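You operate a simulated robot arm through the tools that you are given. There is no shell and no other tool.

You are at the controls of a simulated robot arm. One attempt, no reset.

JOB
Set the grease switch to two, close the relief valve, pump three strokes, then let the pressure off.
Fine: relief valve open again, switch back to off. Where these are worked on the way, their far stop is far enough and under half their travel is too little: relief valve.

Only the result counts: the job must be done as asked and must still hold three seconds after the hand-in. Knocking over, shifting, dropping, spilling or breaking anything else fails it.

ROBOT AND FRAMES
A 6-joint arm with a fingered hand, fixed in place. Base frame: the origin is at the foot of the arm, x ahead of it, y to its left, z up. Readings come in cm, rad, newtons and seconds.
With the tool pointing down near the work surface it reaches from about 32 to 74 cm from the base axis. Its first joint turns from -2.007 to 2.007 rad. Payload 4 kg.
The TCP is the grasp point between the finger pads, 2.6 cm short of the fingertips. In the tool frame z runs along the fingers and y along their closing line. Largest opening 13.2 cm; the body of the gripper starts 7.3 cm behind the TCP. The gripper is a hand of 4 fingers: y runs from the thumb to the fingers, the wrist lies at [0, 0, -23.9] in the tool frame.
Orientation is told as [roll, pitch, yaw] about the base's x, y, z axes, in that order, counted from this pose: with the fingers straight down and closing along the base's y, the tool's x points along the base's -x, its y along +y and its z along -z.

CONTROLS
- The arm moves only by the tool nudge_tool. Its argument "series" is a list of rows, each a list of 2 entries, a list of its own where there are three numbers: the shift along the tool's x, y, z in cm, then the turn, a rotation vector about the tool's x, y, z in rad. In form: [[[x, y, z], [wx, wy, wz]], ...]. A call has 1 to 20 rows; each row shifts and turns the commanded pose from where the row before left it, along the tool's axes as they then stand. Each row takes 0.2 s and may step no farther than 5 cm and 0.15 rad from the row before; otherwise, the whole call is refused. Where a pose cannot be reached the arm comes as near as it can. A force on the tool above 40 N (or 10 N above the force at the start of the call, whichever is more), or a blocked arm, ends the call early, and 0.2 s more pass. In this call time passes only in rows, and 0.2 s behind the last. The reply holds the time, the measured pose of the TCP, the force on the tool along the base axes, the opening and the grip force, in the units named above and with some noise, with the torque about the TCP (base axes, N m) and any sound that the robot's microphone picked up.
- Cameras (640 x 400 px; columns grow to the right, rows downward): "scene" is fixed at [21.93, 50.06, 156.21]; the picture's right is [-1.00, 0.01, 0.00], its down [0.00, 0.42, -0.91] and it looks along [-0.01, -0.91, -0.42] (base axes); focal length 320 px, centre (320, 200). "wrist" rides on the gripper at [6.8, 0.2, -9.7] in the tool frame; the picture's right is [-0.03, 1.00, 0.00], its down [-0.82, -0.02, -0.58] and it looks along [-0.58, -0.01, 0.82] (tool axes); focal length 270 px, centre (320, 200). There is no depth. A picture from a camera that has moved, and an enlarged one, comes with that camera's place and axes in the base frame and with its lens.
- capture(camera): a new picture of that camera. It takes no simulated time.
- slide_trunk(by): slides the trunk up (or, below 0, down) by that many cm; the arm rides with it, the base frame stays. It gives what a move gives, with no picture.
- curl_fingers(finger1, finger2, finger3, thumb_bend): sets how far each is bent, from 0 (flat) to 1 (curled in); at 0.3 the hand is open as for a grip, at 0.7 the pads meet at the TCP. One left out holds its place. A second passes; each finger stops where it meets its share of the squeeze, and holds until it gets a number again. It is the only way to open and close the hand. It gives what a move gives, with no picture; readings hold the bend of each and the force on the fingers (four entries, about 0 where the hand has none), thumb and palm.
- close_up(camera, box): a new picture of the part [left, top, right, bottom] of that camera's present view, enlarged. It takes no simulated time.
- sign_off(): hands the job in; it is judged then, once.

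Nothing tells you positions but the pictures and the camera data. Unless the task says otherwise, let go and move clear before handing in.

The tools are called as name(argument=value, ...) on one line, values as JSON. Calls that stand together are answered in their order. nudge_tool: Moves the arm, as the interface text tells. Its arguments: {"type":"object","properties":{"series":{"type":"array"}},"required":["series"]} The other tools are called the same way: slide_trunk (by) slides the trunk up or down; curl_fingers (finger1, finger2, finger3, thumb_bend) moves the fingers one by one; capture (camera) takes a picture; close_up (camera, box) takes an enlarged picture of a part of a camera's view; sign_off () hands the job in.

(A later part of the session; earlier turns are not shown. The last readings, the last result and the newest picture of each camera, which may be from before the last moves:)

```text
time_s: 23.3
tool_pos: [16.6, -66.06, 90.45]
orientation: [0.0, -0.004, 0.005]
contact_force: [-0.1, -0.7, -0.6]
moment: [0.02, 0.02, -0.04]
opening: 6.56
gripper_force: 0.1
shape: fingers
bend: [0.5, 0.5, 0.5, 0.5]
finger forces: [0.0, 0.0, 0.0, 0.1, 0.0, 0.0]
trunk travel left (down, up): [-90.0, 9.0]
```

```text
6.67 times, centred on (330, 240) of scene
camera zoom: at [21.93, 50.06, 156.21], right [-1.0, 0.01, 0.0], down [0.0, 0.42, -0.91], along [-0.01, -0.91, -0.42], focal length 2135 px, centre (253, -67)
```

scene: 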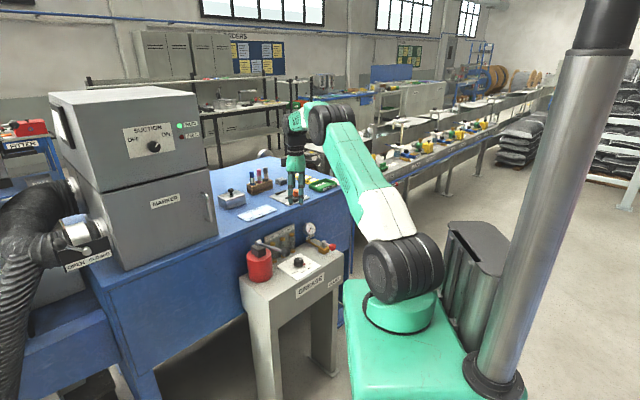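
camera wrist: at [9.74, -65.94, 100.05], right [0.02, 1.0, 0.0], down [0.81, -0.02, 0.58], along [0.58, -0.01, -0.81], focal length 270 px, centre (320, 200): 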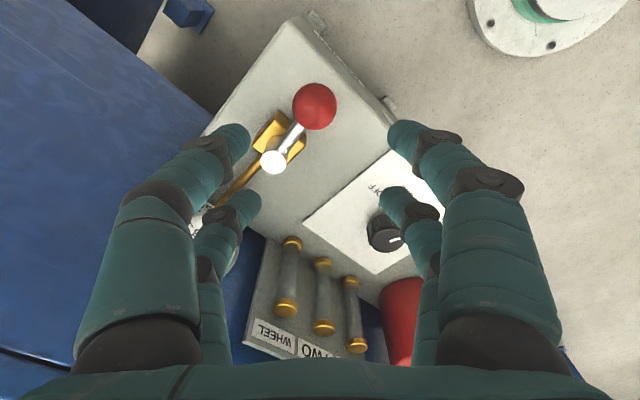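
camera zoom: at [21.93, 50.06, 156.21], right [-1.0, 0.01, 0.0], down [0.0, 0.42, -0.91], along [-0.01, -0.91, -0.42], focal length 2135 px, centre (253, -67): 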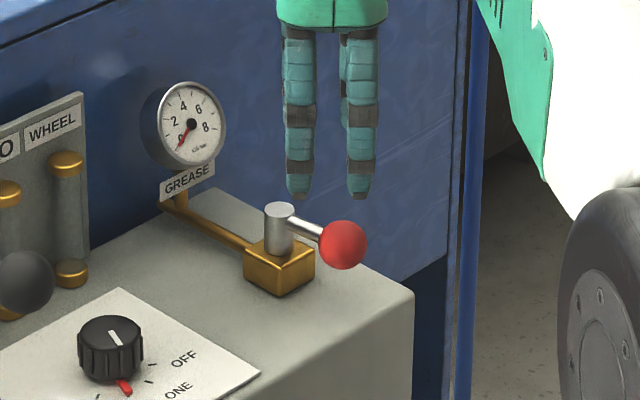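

The lever is still open and undisturbed. I'll move in front of the ball with the hand opened a bit, then lower so the near-side fingers stand just robot-side of the ball.

curl_fingers(finger1=0.45, finger2=0.45, finger3=0.45, thumb_bend=0.45)

nudge_tool(series=[[[1.6, 3.8, 0], [0, 0, 0.005]], [[1.5, 3.8, 0], [0, 0, 0]], [[0, 0, 3], [0, 0, 0]], [[0, 0, 2.5], [0, 0, 0]], [[0, 0, 2.3], [0, 0, 0]], [[0, 0, 0], [0, 0, 0]]])

capture(camera="wrist")

close_up(camera="scene", box=[290, 210, 370, 270])

```text
time_s: 24.3
tool_pos: [16.56, -65.95, 90.42]
orientation: [-0.002, -0.006, 0.005]
contact_force: [0.0, 0.5, -0.5]
moment: [0.0, -0.03, 0.01]
opening: 8.21
gripper_force: 0.0
shape: fingers
bend: [0.45, 0.45, 0.45, 0.45]
finger forces: [0.1, 0.1, 0.0, 0.0, 0.1, 0.0]
trunk travel left (down, up): [-90.0, 9.0]
```

```text
time_s: 25.7
tool_pos: [13.38, -58.4, 82.39]
orientation: [-0.001, -0.001, -0.003]
contact_force: [-0.1, -0.2, 0.1]
moment: [-0.03, -0.01, -0.02]
opening: 8.23
gripper_force: 0.0
shape: fingers
bend: [0.45, 0.45, 0.45, 0.45]
finger forces: [0.1, 0.0, 0.0, 0.0, 0.0, 0.1]
trunk travel left (down, up): [-90.0, 9.0]
```

```text
taken
camera wrist: at [6.65, -58.27, 92.17], right [0.03, 1.0, 0.0], down [0.82, -0.02, 0.58], along [0.58, -0.02, -0.82], focal length 270 px, centre (320, 200)
```

wrist: 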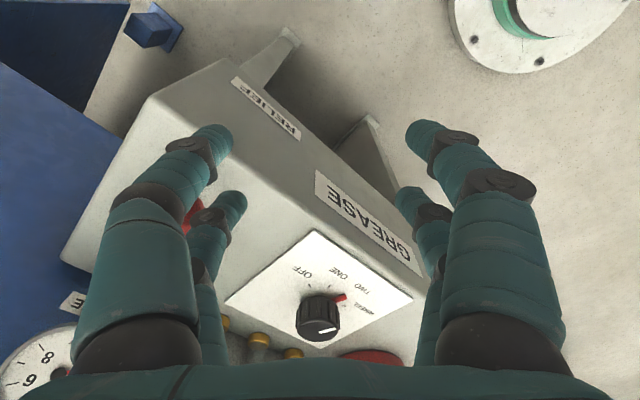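

```text
6.67 times, centred on (330, 240) of scene
camera zoom: at [21.93, 50.06, 156.21], right [-1.0, 0.01, 0.0], down [0.0, 0.42, -0.91], along [-0.01, -0.91, -0.42], focal length 2135 px, centre (253, -67)
```

zoom: 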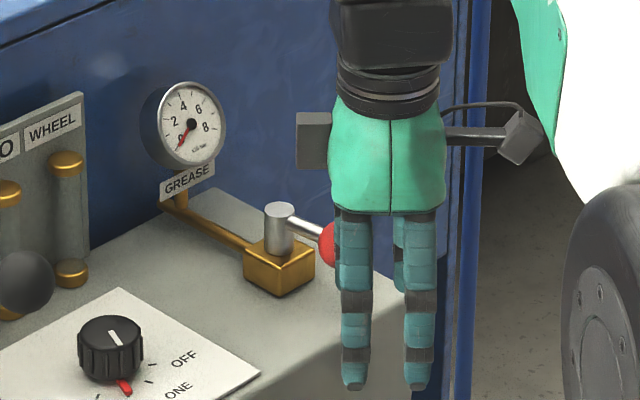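

The near fingers stand just robot-side of the ball. I'll push it away along -y in small steps.

nudge_tool(series=[[[0, -1, 0], [0, 0, 0]], [[0.1, -1, 0], [0, 0, 0]], [[0.2, -1, 0], [0, 0, 0]], [[0.1, -1, 0], [0, 0, 0]]])

close_up(camera="scene", box=[290, 210, 370, 270])

capture(camera="wrist")

```text
time_s: 26.7
tool_pos: [13.37, -62.47, 82.53]
orientation: [-0.001, 0.006, -0.007]
contact_force: [0.7, 1.0, -0.2]
moment: [0.01, -0.04, 0.03]
opening: 8.26
gripper_force: 0.4
shape: fingers
bend: [0.45, 0.45, 0.46, 0.45]
finger forces: [0.0, 0.0, 0.5, 0.1, 0.1, 0.0]
out of reach, approached as far as the arm can: row 4
trunk travel left (down, up): [-90.0, 9.0]
```

```text
6.67 times, centred on (330, 240) of scene
camera zoom: at [21.93, 50.06, 156.21], right [-1.0, 0.01, 0.0], down [0.0, 0.42, -0.91], along [-0.01, -0.91, -0.42], focal length 2135 px, centre (253, -67)
```

zoom: 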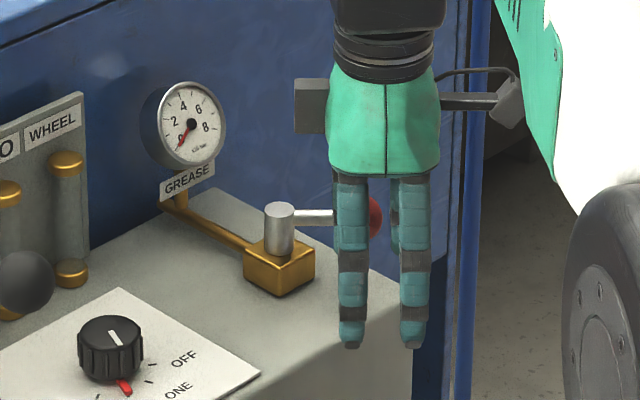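

```text
taken
camera wrist: at [6.65, -62.28, 92.27], right [0.03, 1.0, 0.0], down [0.82, -0.03, 0.57], along [0.57, -0.02, -0.82], focal length 270 px, centre (320, 200)
```

wrist: 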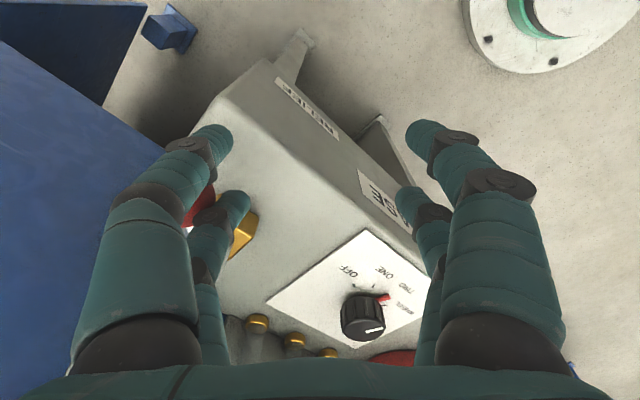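

The valve is moving and is roughly half closed. The arm's base joint seems to reach its turn limit here, so I'll back off slightly and tilt the hand so the wrist sits at larger x, then continue the push.

nudge_tool(series=[[[0, 1.5, 0], [0, 0, 0]], [[0, 0, 0], [0, 0.13, 0]], [[0, 0, 0], [0, 0.12, 0]], [[0, 0, 0], [0, 0, 0]]])

capture(camera="wrist")

close_up(camera="scene", box=[290, 210, 370, 270])

```text
time_s: 27.7
tool_pos: [13.35, -60.91, 82.59]
orientation: [-0.004, 0.245, -0.001]
contact_force: [0.2, 0.5, -0.5]
moment: [0.0, 0.03, -0.02]
opening: 8.23
gripper_force: 0.0
shape: fingers
bend: [0.45, 0.45, 0.45, 0.45]
finger forces: [0.0, 0.0, 0.0, 0.0, 0.0, 0.0]
trunk travel left (down, up): [-90.0, 9.0]
```

```text
taken
camera wrist: at [9.16, -60.82, 93.64], right [0.02, 1.0, -0.01], down [0.93, -0.02, 0.36], along [0.36, -0.02, -0.93], focal length 270 px, centre (320, 200)
```

wrist: 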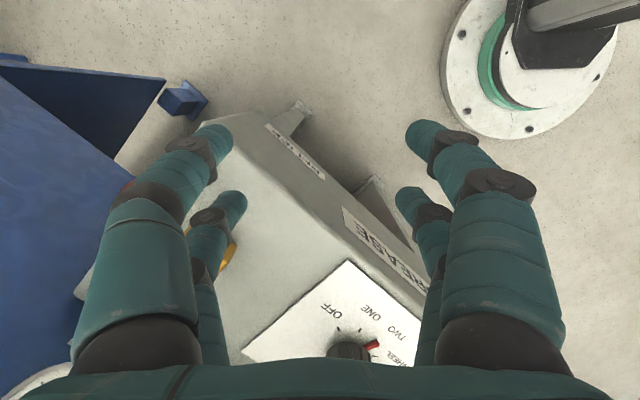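

```text
6.67 times, centred on (330, 240) of scene
camera zoom: at [21.93, 50.06, 156.21], right [-1.0, 0.01, 0.0], down [0.0, 0.42, -0.91], along [-0.01, -0.91, -0.42], focal length 2135 px, centre (253, -67)
```

zoom: 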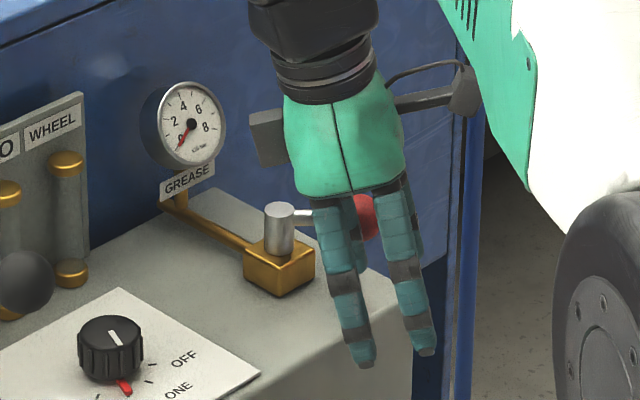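

The tilt works and the ball is again in front of the near fingers. I'll continue pushing along -y.

nudge_tool(series=[[[0, -1, 0], [0, 0, 0]], [[0, -1, 0], [0, 0, 0]], [[0, -1, 0], [0, 0, 0]], [[0, -0.8, 0], [0, 0, 0]]])

close_up(camera="scene", box=[290, 210, 370, 270])

capture(camera="wrist")

```text
time_s: 28.7
tool_pos: [13.24, -64.74, 82.58]
orientation: [-0.001, 0.245, 0.001]
contact_force: [0.4, 1.2, 0.0]
moment: [-0.04, 0.02, 0.06]
opening: 8.21
gripper_force: 0.5
shape: fingers
bend: [0.45, 0.45, 0.46, 0.45]
finger forces: [0.0, 0.2, 0.7, 0.1, 0.0, 0.0]
trunk travel left (down, up): [-90.0, 9.0]
```

```text
6.67 times, centred on (330, 240) of scene
camera zoom: at [21.93, 50.06, 156.21], right [-1.0, 0.01, 0.0], down [0.0, 0.42, -0.91], along [-0.01, -0.91, -0.42], focal length 2135 px, centre (253, -67)
```

zoom: 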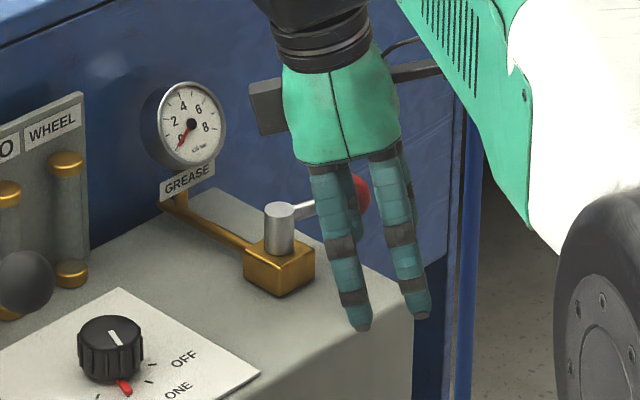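

```text
taken
camera wrist: at [9.16, -64.6, 93.64], right [0.02, 1.0, -0.01], down [0.93, -0.02, 0.36], along [0.36, -0.02, -0.93], focal length 270 px, centre (320, 200)
```

wrist: 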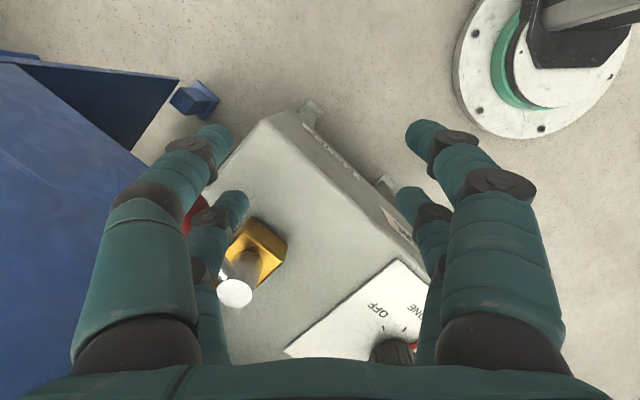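

The lever moves with about 1 N. I'll keep pushing toward the far stop.

nudge_tool(series=[[[-0.19, -0.9, -0.05], [0, 0, 0]], [[-0.19, -0.8, -0.05], [0, 0, 0]], [[-0.19, -0.7, -0.05], [0, 0, 0]]])

close_up(camera="scene", box=[290, 210, 370, 270])

capture(camera="wrist")

```text
time_s: 29.5
tool_pos: [13.86, -66.44, 82.8]
orientation: [0.002, 0.245, -0.001]
contact_force: [-2.4, 5.9, 2.6]
moment: [-0.08, -0.01, -0.06]
opening: 8.24
gripper_force: 3.2
shape: fingers
bend: [0.45, 0.45, 0.49, 0.45]
finger forces: [0.0, 0.0, 6.7, 0.0, 0.1, 0.0]
out of reach, approached as far as the arm can: row 3
trunk travel left (down, up): [-90.0, 9.0]
```

```text
6.67 times, centred on (330, 240) of scene
camera zoom: at [21.93, 50.06, 156.21], right [-1.0, 0.01, 0.0], down [0.0, 0.42, -0.91], along [-0.01, -0.91, -0.42], focal length 2135 px, centre (253, -67)
```

zoom: 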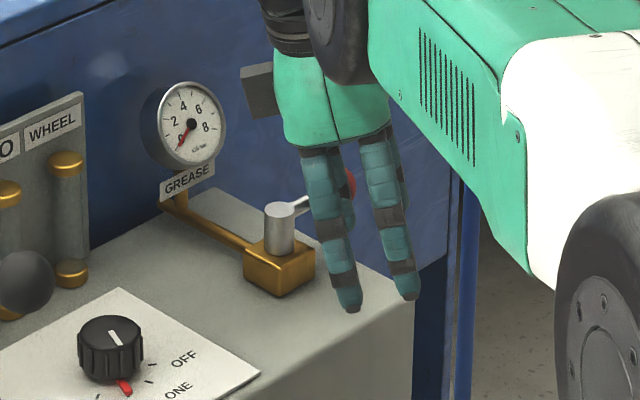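

```text
taken
camera wrist: at [9.68, -66.39, 93.79], right [0.02, 1.0, -0.01], down [0.93, -0.02, 0.36], along [0.36, -0.01, -0.93], focal length 270 px, centre (320, 200)
```

wrist: 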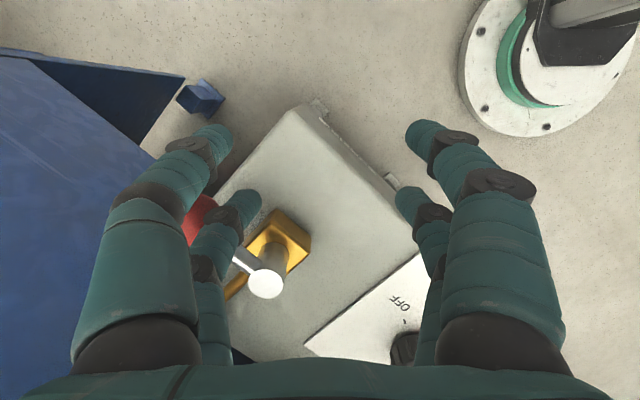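

The lever now points along the box's long side, about 86° from where it started, and the force has risen as at a stop. I'll press a bit more to be sure it is seated.

nudge_tool(series=[[[-0.3, -0.5, -0.08], [0, 0, 0]], [[0, 0, 0], [0, 0, 0]]])

capture(camera="wrist")

```text
time_s: 30.1
tool_pos: [14.09, -66.44, 82.92]
orientation: [-0.002, 0.245, 0.0]
contact_force: [-1.8, 4.1, 2.9]
moment: [-0.05, -0.03, 0.03]
opening: 8.26
gripper_force: 2.3
shape: fingers
bend: [0.45, 0.45, 0.49, 0.45]
finger forces: [0.0, 0.0, 4.7, 0.0, 0.1, 0.1]
out of reach, approached as far as the arm can: row 1
trunk travel left (down, up): [-90.0, 9.0]
```

```text
taken
camera wrist: at [9.96, -66.39, 93.87], right [0.02, 1.0, -0.01], down [0.93, -0.02, 0.36], along [0.36, -0.02, -0.93], focal length 270 px, centre (320, 200)
```

wrist: 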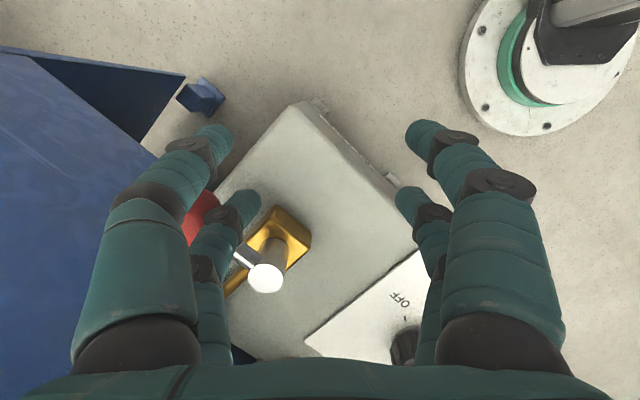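

The reach ends here, so I'll tilt the fingers outward a little, which presses the ball further and frees the arm.

nudge_tool(series=[[[0, 0, 0], [0.06, 0, 0]], [[0, 0, 0], [0.06, 0, 0]], [[0, 0, 0], [0, 0, 0]]])

capture(camera="wrist")

close_up(camera="scene", box=[290, 210, 370, 270])

```text
time_s: 30.9
tool_pos: [14.12, -66.44, 82.87]
orientation: [-0.122, 0.246, 0.002]
contact_force: [-0.5, 3.4, 0.9]
moment: [-0.02, 0.01, 0.02]
opening: 8.23
gripper_force: 2.7
shape: fingers
bend: [0.45, 0.45, 0.49, 0.45]
finger forces: [0.0, 0.1, 4.6, 0.0, 0.0, 0.0]
trunk travel left (down, up): [-90.0, 9.0]
```

```text
taken
camera wrist: at [9.91, -65.25, 93.78], right [0.0, 0.99, -0.12], down [0.93, 0.05, 0.36], along [0.36, -0.11, -0.92], focal length 270 px, centre (320, 200)
```

wrist: 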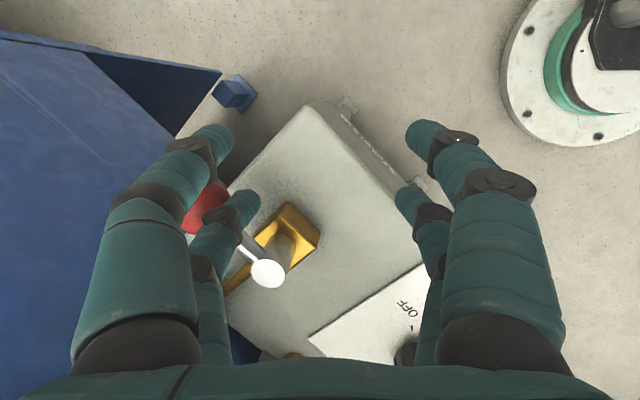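

```text
6.67 times, centred on (330, 240) of scene
camera zoom: at [21.93, 50.06, 156.21], right [-1.0, 0.01, 0.0], down [0.0, 0.42, -0.91], along [-0.01, -0.91, -0.42], focal length 2135 px, centre (253, -67)
```

zoom: 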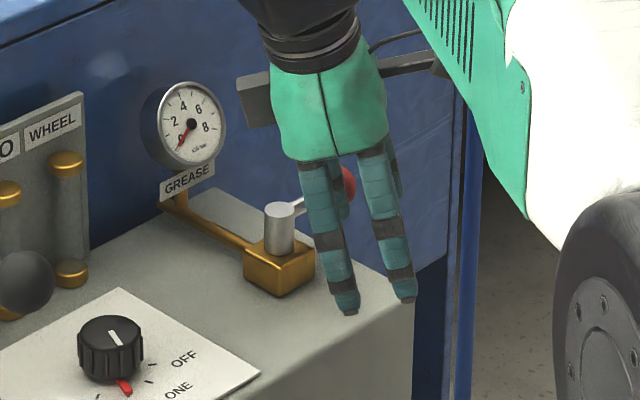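

With reach regained, I'll press a bit further along -y.

nudge_tool(series=[[[-0.1, -0.4, 0], [0, 0, 0]], [[-0.1, -0.4, 0], [0, 0, 0]], [[0, -0.4, 0], [0, 0, 0]], [[0, 0, 0], [0, 0, 0]]])

capture(camera="wrist")

```text
time_s: 31.9
tool_pos: [14.36, -67.6, 83.03]
orientation: [-0.123, 0.244, 0.001]
contact_force: [-2.7, 10.0, 5.9]
moment: [-0.1, -0.07, 0.03]
opening: 8.25
gripper_force: 5.8
shape: fingers
bend: [0.45, 0.45, 0.55, 0.45]
finger forces: [0.0, 0.0, 11.5, 0.1, 0.0, 0.0]
trunk travel left (down, up): [-90.0, 9.0]
```

```text
taken
camera wrist: at [10.13, -66.38, 93.95], right [0.0, 0.99, -0.12], down [0.93, 0.05, 0.36], along [0.36, -0.11, -0.92], focal length 270 px, centre (320, 200)
```

wrist: 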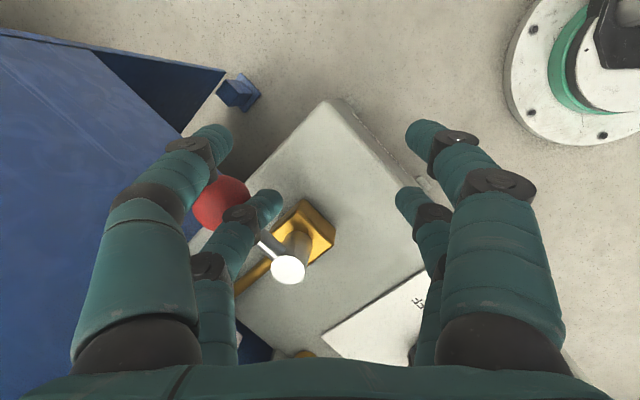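

The finger gives way while the lever stays put, so the valve is fully closed. I'll back off and rise.

nudge_tool(series=[[[0, 2, 0], [0, 0, 0]], [[0, 2, 0], [0, 0, 0]], [[0, 1, -4], [0, 0, 0]], [[0, 0, -4.8], [0, 0, 0]], [[0, 0, -4.8], [0, 0, 0]], [[0, 0, 0], [-0.06, -0.12, 0]], [[0, 0, 0], [-0.06, -0.12, 0]], [[0, 0, 0], [0, 0, 0]]])

close_up(camera="scene", box=[240, 190, 360, 290])

capture(camera="wrist")

```text
time_s: 33.7
tool_pos: [17.53, -61.06, 95.41]
orientation: [0.003, 0.006, 0.014]
contact_force: [0.0, -0.1, 0.7]
moment: [0.0, 0.02, -0.02]
opening: 8.27
gripper_force: 0.0
shape: fingers
bend: [0.45, 0.45, 0.45, 0.45]
finger forces: [0.1, 0.0, 0.0, 0.0, 0.1, 0.1]
trunk travel left (down, up): [-90.0, 9.0]
```

```text
4.00 times, centred on (300, 240) of scene
camera zoom: at [21.93, 50.06, 156.21], right [-1.0, 0.01, 0.0], down [0.0, 0.42, -0.91], along [-0.01, -0.91, -0.42], focal length 1281 px, centre (400, 40)
```

zoom: 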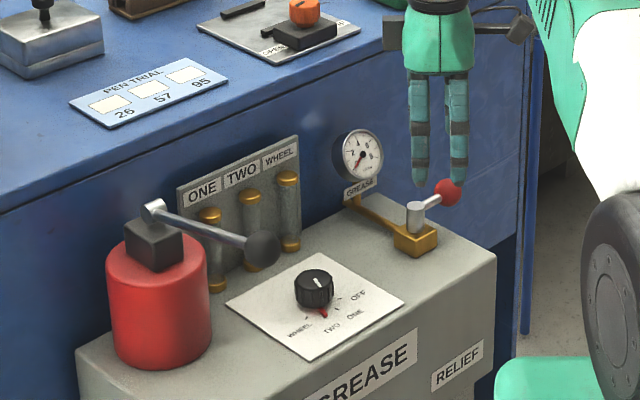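

```text
taken
camera wrist: at [10.8, -61.16, 105.1], right [0.01, 1.0, 0.0], down [0.82, -0.01, 0.57], along [0.57, 0.0, -0.82], focal length 270 px, centre (320, 200)
```

wrist: 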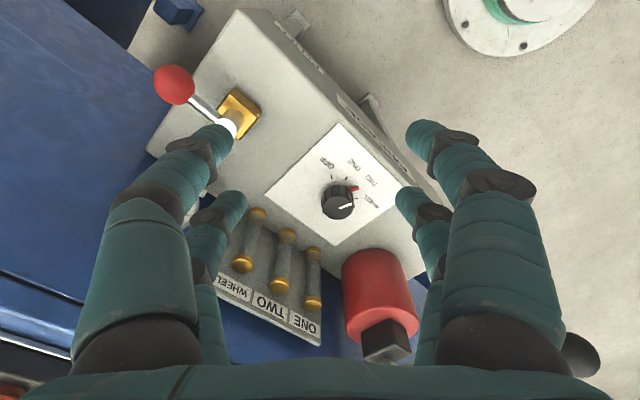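

The relief lever now lies crosswise (closed). I'll check that the dial is still at TWO.

close_up(camera="scene", box=[290, 250, 330, 280])

close_up(camera="scene", box=[240, 220, 320, 290])

```text
13.33 times, centred on (310, 265) of scene
camera zoom: at [21.93, 50.06, 156.21], right [-1.0, 0.01, 0.0], down [0.0, 0.42, -0.91], along [-0.01, -0.91, -0.42], focal length 4270 px, centre (453, -667)
```

zoom: 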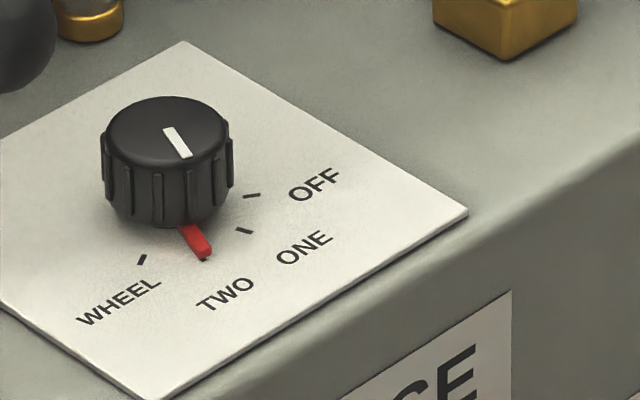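

```text
5.71 times, centred on (280, 255) of scene
camera zoom: at [21.93, 50.06, 156.21], right [-1.0, 0.01, 0.0], down [0.0, 0.42, -0.91], along [-0.01, -0.91, -0.42], focal length 1830 px, centre (549, -114)
```

zoom: 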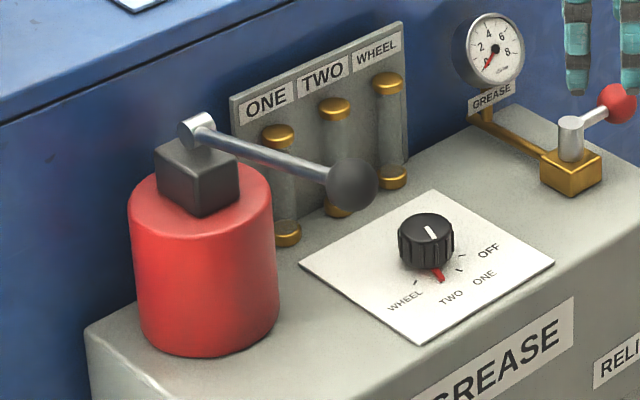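

The dial is at TWO and the valve is closed. Next is the pump, whose black ball I put at about (32.6, -41.3, 94.3) with its pivot near (44, -53, 90.6). I'll rise, cross over above the ball and align the hand with the lever.

nudge_tool(series=[[[0, 0, -4.9], [0, 0, 0]], [[0, 0, -4.9], [0, 0, 0]], [[0, 0, -4.9], [0, 0, 0]], [[-2.43, 3.38, 0], [0, 0, 0]], [[-2.43, 3.38, 0], [0, 0, 0]], [[-2.43, 3.38, 0], [0, 0, 0]], [[-2.43, 3.38, 0], [0, 0, 0]], [[-2.43, 3.38, 0], [0, 0, 0]], [[-2.43, 3.38, 0], [0, 0, 0]], [[0, 0, 0], [0, 0, 0.1333]], [[0, 0, 0], [0, 0, 0.1333]], [[0, 0, 0], [0, 0, 0.1333]], [[0, 0, 0], [0, 0, 0.1333]], [[0, 0, 0], [0, 0, 0.1333]], [[0, 0, 0], [0, 0, 0.1333]], [[0, 0, 0], [0, 0, 0]]])

capture(camera="wrist")

close_up(camera="scene", box=[220, 160, 360, 290])

```text
time_s: 37.1
tool_pos: [31.95, -40.64, 110.12]
orientation: [-0.003, 0.005, -0.788]
contact_force: [0.2, -0.7, 0.4]
moment: [0.03, 0.02, 0.0]
opening: 8.26
gripper_force: 0.2
shape: fingers
bend: [0.45, 0.45, 0.45, 0.45]
finger forces: [0.0, 0.1, 0.0, 0.0, 0.0, 0.1]
trunk travel left (down, up): [-90.0, 9.0]
```

```text
taken
camera wrist: at [27.32, -35.83, 119.75], right [0.73, 0.69, 0.0], down [0.56, -0.59, 0.57], along [0.39, -0.42, -0.82], focal length 270 px, centre (320, 200)
```

wrist: 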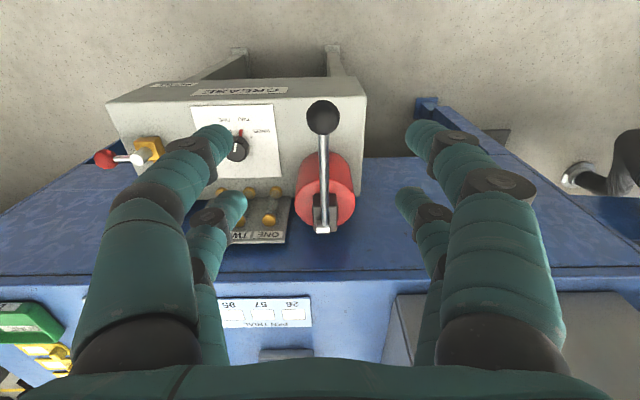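

```text
3.08 times, centred on (290, 225) of scene
camera zoom: at [21.93, 50.06, 156.21], right [-1.0, 0.01, 0.0], down [0.0, 0.42, -0.91], along [-0.01, -0.91, -0.42], focal length 985 px, centre (412, 123)
```

zoom: 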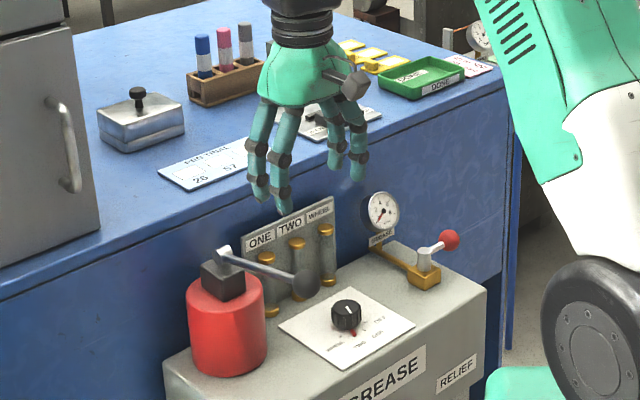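

The ball is centred between the finger pairs. I'll lower the hand around it.

nudge_tool(series=[[[-0.8, 0, 4.5], [0, 0, 0]], [[0, 0, 4], [0, 0, 0]], [[0, 0, 3], [0, 0, 0]], [[0, 0, 3], [0, 0, 0]], [[0, 0, 2], [0, 0, 0]], [[0, 0, 1.5], [0, 0, 0]], [[0, 0, 0], [0, 0, 0]]])

capture(camera="wrist")

close_up(camera="scene", box=[230, 180, 330, 280])

```text
time_s: 38.7
tool_pos: [32.43, -41.08, 91.92]
orientation: [-0.003, 0.007, -0.786]
contact_force: [0.0, 0.0, 0.0]
moment: [0.01, 0.0, -0.02]
opening: 8.26
gripper_force: 0.1
shape: fingers
bend: [0.45, 0.45, 0.45, 0.45]
finger forces: [0.0, 0.0, 0.0, 0.1, 0.0, 0.0]
trunk travel left (down, up): [-90.0, 9.0]
```

```text
taken
camera wrist: at [27.82, -36.32, 101.67], right [0.72, 0.69, 0.0], down [0.57, -0.59, 0.57], along [0.39, -0.42, -0.82], focal length 270 px, centre (320, 200)
```

wrist: 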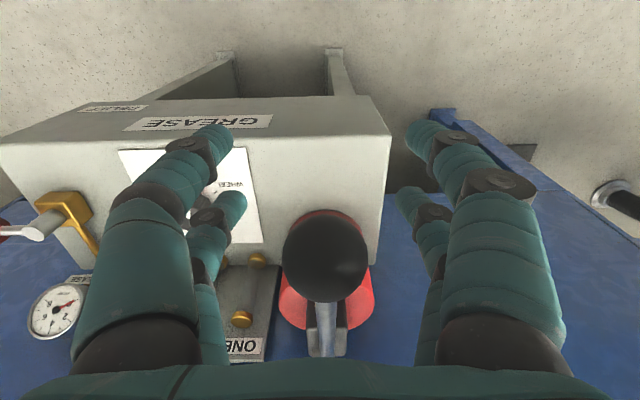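

```text
4.00 times, centred on (280, 230) of scene
camera zoom: at [21.93, 50.06, 156.21], right [-1.0, 0.01, 0.0], down [0.0, 0.42, -0.91], along [-0.01, -0.91, -0.42], focal length 1281 px, centre (480, 80)
```

zoom: 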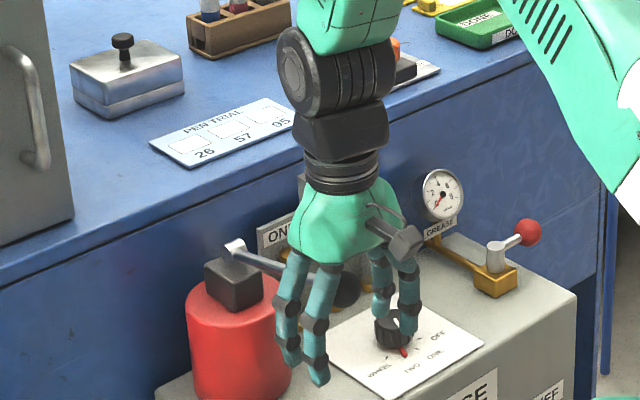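

I'll raise the hand slightly, shift it so the finger pairs straddle the ball, and close the cage.

nudge_tool(series=[[[-0.8, 0.1, -1.0], [0, 0, 0]], [[0, 0, 0], [0, 0, 0]]])

curl_fingers(finger1=0.75, finger2=0.75, finger3=0.75, thumb_bend=0.75)

capture(camera="wrist")

close_up(camera="scene", box=[230, 190, 330, 280])

```text
time_s: 39.3
tool_pos: [32.91, -41.75, 93.08]
orientation: [-0.004, 0.005, -0.783]
contact_force: [-0.3, 0.2, -0.2]
moment: [-0.01, 0.02, 0.0]
opening: 8.24
gripper_force: 0.0
shape: fingers
bend: [0.45, 0.45, 0.45, 0.45]
finger forces: [0.1, 0.0, 0.1, 0.1, 0.0, 0.0]
trunk travel left (down, up): [-90.0, 9.0]
```

```text
time_s: 40.3
tool_pos: [33.02, -41.66, 93.02]
orientation: [-0.003, 0.006, -0.785]
contact_force: [0.1, 0.1, 0.1]
moment: [-0.01, 0.01, 0.02]
opening: 0.02
gripper_force: 0.2
shape: fingers
bend: [0.73, 0.73, 0.73, 0.73]
finger forces: [0.1, 0.1, 0.1, 0.1, 0.0, 0.0]
trunk travel left (down, up): [-90.0, 9.0]
```

```text
taken
camera wrist: at [28.44, -36.86, 102.69], right [0.72, 0.69, 0.0], down [0.57, -0.59, 0.57], along [0.39, -0.42, -0.82], focal length 270 px, centre (320, 200)
```

wrist: 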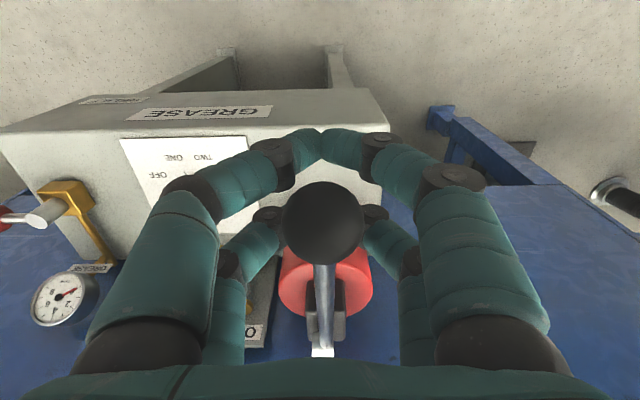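

```text
4.44 times, centred on (280, 235) of scene
camera zoom: at [21.93, 50.06, 156.21], right [-1.0, 0.01, 0.0], down [0.0, 0.42, -0.91], along [-0.01, -0.91, -0.42], focal length 1423 px, centre (498, 44)
```

zoom: 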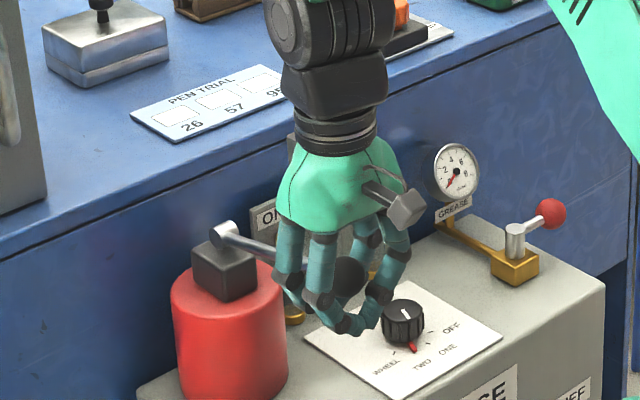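

The fingers closed loosely beneath the ball without touching it. Pushing by the palm from here could drive the fingertips into the box, so I'll open, rise and close the fingers into a block. With that I'll press the ball from above and learn the pump's travel and whether it springs back.

curl_fingers(finger1=0.45, finger2=0.45, finger3=0.45, thumb_bend=0.45)

nudge_tool(series=[[[0, 0, -3], [0, 0, 0]], [[0, 0, -4], [0, 0, 0]], [[0, 0, 0], [0, 0, 0]]])

curl_fingers(finger1=0.75, finger2=0.75, finger3=0.75, thumb_bend=0.75)

capture(camera="wrist")

close_up(camera="scene", box=[230, 180, 330, 270])

```text
time_s: 41.3
tool_pos: [33.11, -41.73, 92.94]
orientation: [-0.003, 0.007, -0.785]
contact_force: [-0.2, 0.1, 0.4]
moment: [-0.01, -0.02, 0.02]
opening: 8.22
gripper_force: 0.1
shape: fingers
bend: [0.45, 0.45, 0.45, 0.45]
finger forces: [0.0, 0.1, 0.0, 0.0, 0.1, 0.0]
trunk travel left (down, up): [-90.0, 9.0]
```

```text
time_s: 42.1
tool_pos: [33.04, -41.73, 100.0]
orientation: [-0.003, 0.006, -0.784]
contact_force: [-0.7, -0.7, 0.0]
moment: [-0.01, 0.0, 0.01]
opening: 8.27
gripper_force: 0.2
shape: fingers
bend: [0.45, 0.45, 0.45, 0.45]
finger forces: [0.0, 0.0, 0.0, 0.1, 0.1, 0.1]
trunk travel left (down, up): [-90.0, 9.0]
```

```text
time_s: 43.1
tool_pos: [33.0, -41.7, 100.04]
orientation: [-0.003, 0.005, -0.784]
contact_force: [0.6, 0.0, -0.3]
moment: [-0.02, 0.04, -0.01]
opening: 0.0
gripper_force: 0.0
shape: fingers
bend: [0.73, 0.73, 0.73, 0.73]
finger forces: [0.0, 0.0, 0.1, 0.1, 0.1, 0.0]
trunk travel left (down, up): [-90.0, 9.0]
```

```text
taken
camera wrist: at [28.43, -36.87, 109.71], right [0.72, 0.69, 0.0], down [0.57, -0.59, 0.57], along [0.39, -0.42, -0.82], focal length 270 px, centre (320, 200)
```

wrist: 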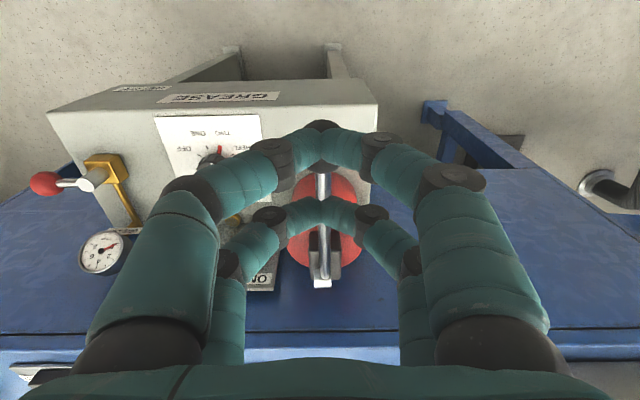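

```text
4.44 times, centred on (280, 225) of scene
camera zoom: at [21.93, 50.06, 156.21], right [-1.0, 0.01, 0.0], down [0.0, 0.42, -0.91], along [-0.01, -0.91, -0.42], focal length 1423 px, centre (498, 89)
```

zoom: 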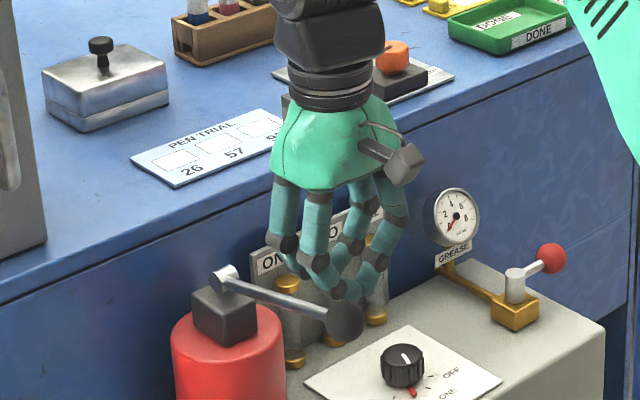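

The closed fingers sit right over the ball. I'll press down in small steps and watch the force.

nudge_tool(series=[[[0, 0, 0.8], [0, 0, 0]], [[0, 0, 0.6], [0, 0, 0]], [[0, 0, 0.6], [0, 0, 0]], [[0.1, 0, 0.6], [0, 0, 0]]])

close_up(camera="scene", box=[230, 180, 330, 270])

```text
time_s: 44.1
tool_pos: [32.89, -41.64, 97.44]
orientation: [-0.004, 0.006, -0.786]
contact_force: [-1.7, 2.6, 2.7]
moment: [0.11, 0.04, -0.01]
opening: 0.0
gripper_force: 0.0
shape: fingers
bend: [0.73, 0.73, 0.73, 0.73]
finger forces: [0.0, 0.1, 0.1, 0.0, 0.0, 0.0]
trunk travel left (down, up): [-90.0, 9.0]
```

```text
4.44 times, centred on (280, 225) of scene
camera zoom: at [21.93, 50.06, 156.21], right [-1.0, 0.01, 0.0], down [0.0, 0.42, -0.91], along [-0.01, -0.91, -0.42], focal length 1423 px, centre (498, 89)
```

zoom: 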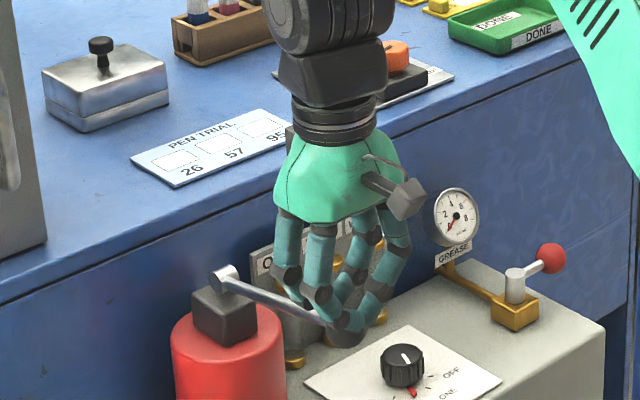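

The lever is moving under only a few newtons. I'll continue down along its arc.

nudge_tool(series=[[[0.1, 0, 0.8], [0, 0, 0]], [[0.1, 0, 0.8], [0, 0, 0]], [[0.05, 0, 0.8], [0, 0, 0]], [[0, 0, 0.8], [0, 0, 0]], [[-0.05, 0, 0.8], [0, 0, 0]]])

close_up(camera="scene", box=[230, 190, 350, 290])

capture(camera="wrist")

```text
time_s: 45.3
tool_pos: [32.69, -41.32, 93.53]
orientation: [-0.002, 0.005, -0.784]
contact_force: [-5.9, 10.9, 4.9]
moment: [0.31, 0.15, -0.01]
opening: 0.0
gripper_force: 8.6
shape: fingers
bend: [0.74, 0.74, 0.73, 0.73]
finger forces: [17.7, 0.0, 0.0, 0.1, 0.0, 0.0]
trunk travel left (down, up): [-90.0, 9.0]
```

```text
4.00 times, centred on (290, 240) of scene
camera zoom: at [21.93, 50.06, 156.21], right [-1.0, 0.01, 0.0], down [0.0, 0.42, -0.91], along [-0.01, -0.91, -0.42], focal length 1281 px, centre (440, 40)
```

zoom: 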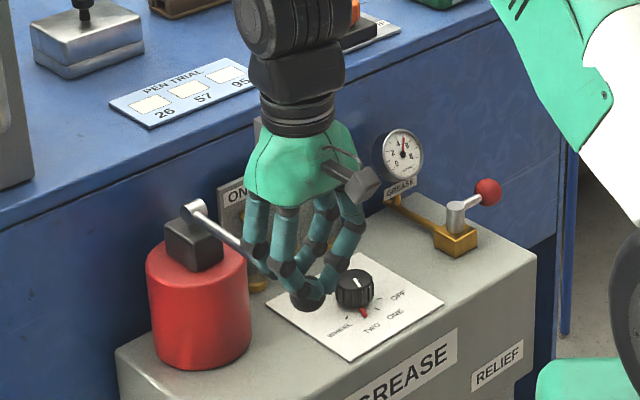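

```text
taken
camera wrist: at [28.07, -36.53, 103.16], right [0.72, 0.69, 0.0], down [0.57, -0.59, 0.57], along [0.39, -0.42, -0.82], focal length 270 px, centre (320, 200)
```

wrist: 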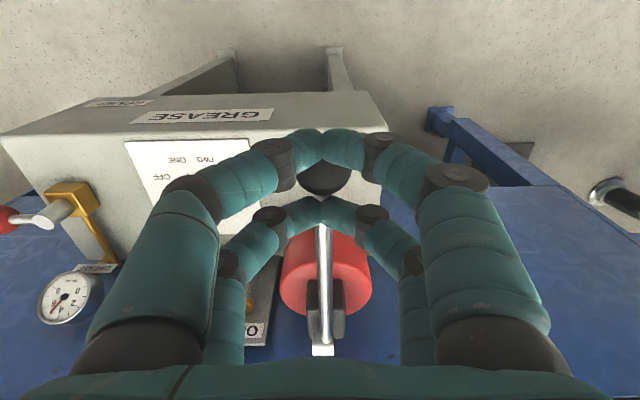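

The gauge is rising and the ball is low. I'll shift slightly outward to ease the sideways load and press on to the bottom.

nudge_tool(series=[[[0.4, 0, 0.5], [0, 0, 0]], [[0.2, 0, 0.8], [0, 0, 0]], [[0, 0, 0.8], [0, 0, 0]], [[-0.1, 0, 0.8], [0, 0, 0]]])

close_up(camera="scene", box=[230, 190, 350, 290])

capture(camera="wrist")

```text
time_s: 45.9
tool_pos: [32.56, -41.36, 92.89]
orientation: [-0.008, -0.014, -0.788]
contact_force: [-2.8, 12.1, 27.8]
moment: [0.37, 0.03, 0.05]
opening: 0.0
gripper_force: 32.3
shape: fingers
bend: [0.75, 0.75, 0.74, 0.73]
finger forces: [33.8, 20.7, 10.0, 0.0, 0.0, 0.0]
trunk travel left (down, up): [-90.0, 9.0]
stopped in row 3: the force on the tool passed its limit at 46 N (the readings are from after the stop); the commanded pose is now the measured one
```

```text
4.00 times, centred on (290, 240) of scene
camera zoom: at [21.93, 50.06, 156.21], right [-1.0, 0.01, 0.0], down [0.0, 0.42, -0.91], along [-0.01, -0.91, -0.42], focal length 1281 px, centre (440, 40)
```

zoom: 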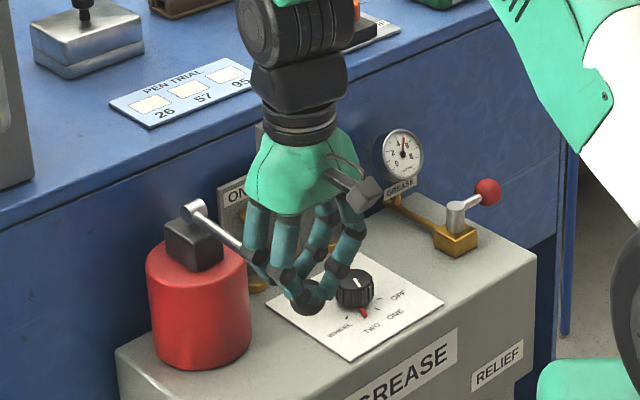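

```text
taken
camera wrist: at [27.97, -36.31, 102.46], right [0.72, 0.69, -0.01], down [0.56, -0.58, 0.59], along [0.4, -0.43, -0.81], focal length 270 px, centre (320, 200)
```

wrist: 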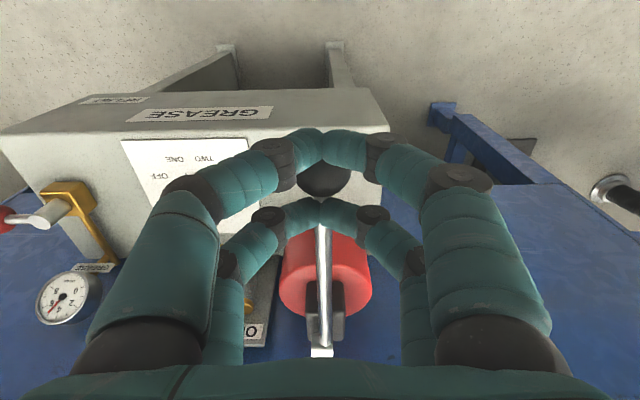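

The lever hit its bottom stop (46 N) with about 5.5 cm of ball travel. I'll raise the hand and see if the lever springs back.

nudge_tool(series=[[[0, 0, -0.8], [0, 0, 0]], [[0, 0, -1.2], [0, 0, 0]], [[0, 0, 0], [0, 0, 0]]])

close_up(camera="scene", box=[230, 190, 350, 290])

```text
time_s: 46.7
tool_pos: [32.64, -41.37, 94.57]
orientation: [-0.004, -0.011, -0.786]
contact_force: [-6.1, 7.5, 4.2]
moment: [0.26, 0.14, -0.03]
opening: 0.0
gripper_force: 7.6
shape: fingers
bend: [0.74, 0.74, 0.74, 0.73]
finger forces: [14.4, 0.0, 0.0, 0.0, 0.0, 0.0]
trunk travel left (down, up): [-90.0, 9.0]
```

```text
4.00 times, centred on (290, 240) of scene
camera zoom: at [21.93, 50.06, 156.21], right [-1.0, 0.01, 0.0], down [0.0, 0.42, -0.91], along [-0.01, -0.91, -0.42], focal length 1281 px, centre (440, 40)
```

zoom: 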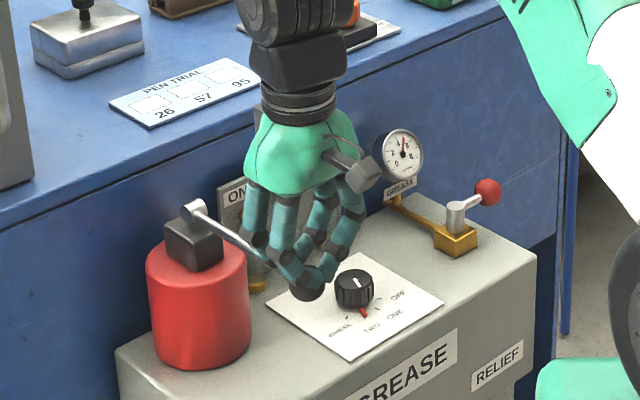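

Contact persists, so the lever may be following up by itself. I'll keep rising.

nudge_tool(series=[[[0, 0, -1], [0, 0, 0]], [[0, 0, -1], [0, 0, 0]], [[0, 0, -1.5], [0, 0, 0]], [[0, 0, -1.5], [0, 0, 0]], [[0, 0, 0], [0, 0, 0]]])

close_up(camera="scene", box=[230, 190, 350, 290])

close_up(camera="scene", box=[315, 215, 345, 240])

```text
time_s: 47.9
tool_pos: [32.86, -41.42, 99.56]
orientation: [-0.006, -0.011, -0.785]
contact_force: [1.0, -0.8, -0.3]
moment: [0.02, -0.03, -0.01]
opening: 0.0
gripper_force: 0.1
shape: fingers
bend: [0.74, 0.74, 0.74, 0.73]
finger forces: [0.1, 0.0, 0.1, 0.0, 0.0, 0.0]
trunk travel left (down, up): [-90.0, 9.0]
```

```text
4.00 times, centred on (290, 240) of scene
camera zoom: at [21.93, 50.06, 156.21], right [-1.0, 0.01, 0.0], down [0.0, 0.42, -0.91], along [-0.01, -0.91, -0.42], focal length 1281 px, centre (440, 40)
```

zoom: 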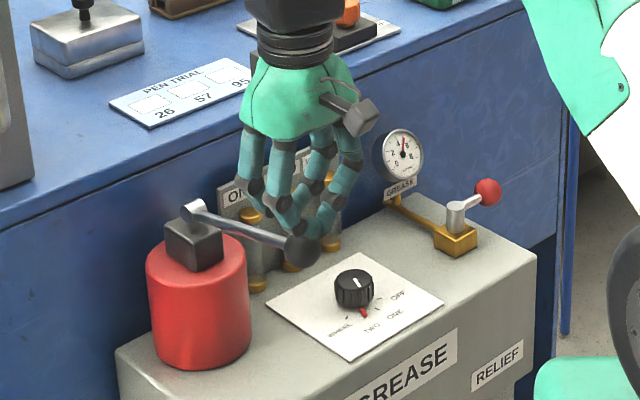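

```text
16.00 times, centred on (330, 228) of scene
camera zoom: at [21.93, 50.06, 156.21], right [-1.0, 0.01, 0.0], down [0.0, 0.42, -0.91], along [-0.01, -0.91, -0.42], focal length 5124 px, centre (160, -240)
```

zoom: 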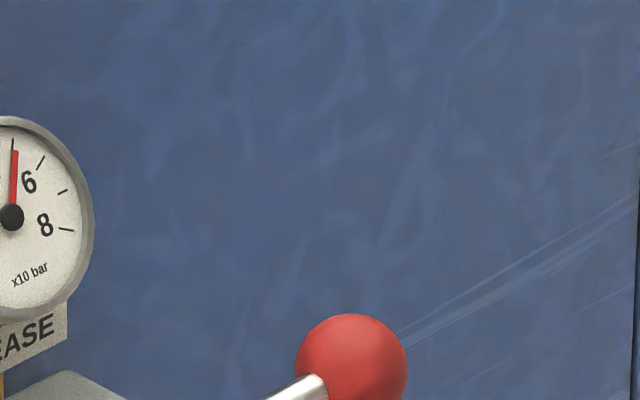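

The lever springs back fully by itself and the gauge shows about 50 bar, so the first stroke is done. Now the second stroke down the same path.

nudge_tool(series=[[[0, 0, 1.2], [0, 0, 0]], [[0, 0, 1], [0, 0, 0]], [[0.1, 0, 1], [0, 0, 0]], [[0.1, 0, 1], [0, 0, 0]], [[0.1, 0, 1], [0, 0, 0]], [[0.1, 0, 0.8], [0, 0, 0]], [[0, 0, 0.5], [0, 0, 0]], [[0, 0, 0.3], [0, 0, 0]]])

close_up(camera="scene", box=[230, 190, 350, 290])

close_up(camera="scene", box=[310, 215, 350, 245])

```text
time_s: 49.7
tool_pos: [32.6, -41.29, 92.93]
orientation: [-0.007, -0.016, -0.786]
contact_force: [10.0, -1.9, 23.4]
moment: [-0.14, -0.36, 0.02]
opening: 0.01
gripper_force: 23.6
shape: fingers
bend: [0.74, 0.76, 0.74, 0.73]
finger forces: [15.4, 22.5, 9.4, 0.1, 0.0, 0.0]
trunk travel left (down, up): [-90.0, 9.0]
```

```text
4.00 times, centred on (290, 240) of scene
camera zoom: at [21.93, 50.06, 156.21], right [-1.0, 0.01, 0.0], down [0.0, 0.42, -0.91], along [-0.01, -0.91, -0.42], focal length 1281 px, centre (440, 40)
```

zoom: 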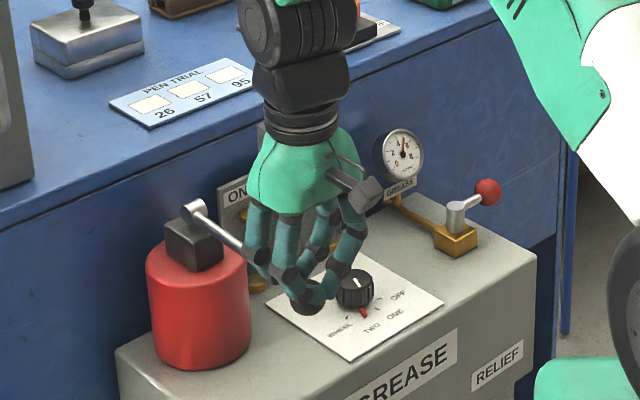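

```text
13.33 times, centred on (330, 230) of scene
camera zoom: at [21.93, 50.06, 156.21], right [-1.0, 0.01, 0.0], down [0.0, 0.42, -0.91], along [-0.01, -0.91, -0.42], focal length 4270 px, centre (187, -200)
```

zoom: 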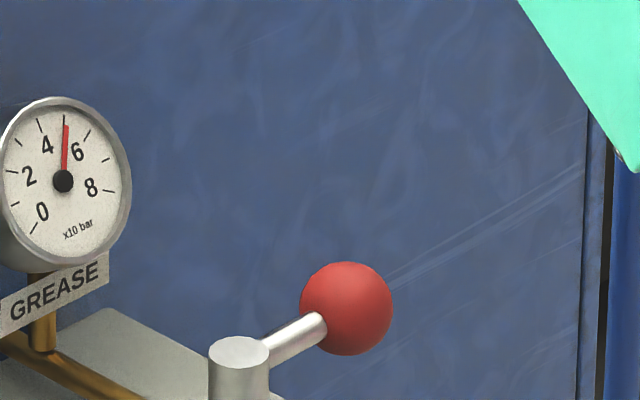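

The second stroke is at the bottom stop (about 23 N at the same depth as before). I'll rise to let it return.

nudge_tool(series=[[[-0.1, 0, -1], [0, 0, 0]], [[-0.1, 0, -1], [0, 0, 0]], [[-0.1, 0, -1.2], [0, 0, 0]], [[-0.1, 0, -1.2], [0, 0, 0]], [[0, 0, -1.2], [0, 0, 0]], [[0, 0, -1.2], [0, 0, 0]], [[0, 0, 0], [0, 0, 0]]])

close_up(camera="scene", box=[230, 190, 350, 290])

```text
time_s: 51.3
tool_pos: [32.64, -41.38, 99.58]
orientation: [-0.005, -0.011, -0.786]
contact_force: [-0.3, -0.6, -0.1]
moment: [-0.01, -0.03, 0.01]
opening: 0.0
gripper_force: 0.1
shape: fingers
bend: [0.74, 0.74, 0.73, 0.73]
finger forces: [0.0, 0.1, 0.0, 0.1, 0.0, 0.0]
trunk travel left (down, up): [-90.0, 9.0]
```

```text
4.00 times, centred on (290, 240) of scene
camera zoom: at [21.93, 50.06, 156.21], right [-1.0, 0.01, 0.0], down [0.0, 0.42, -0.91], along [-0.01, -0.91, -0.42], focal length 1281 px, centre (440, 40)
```

zoom: 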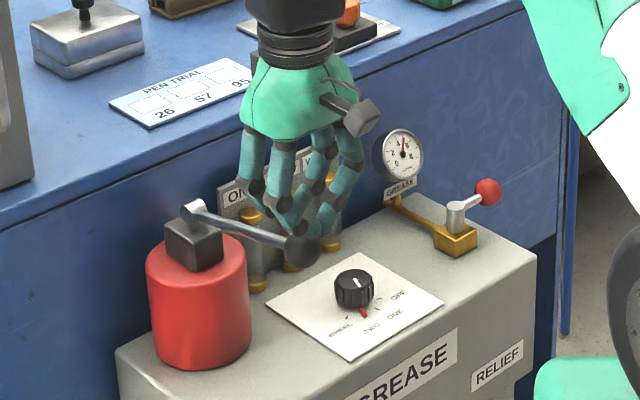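

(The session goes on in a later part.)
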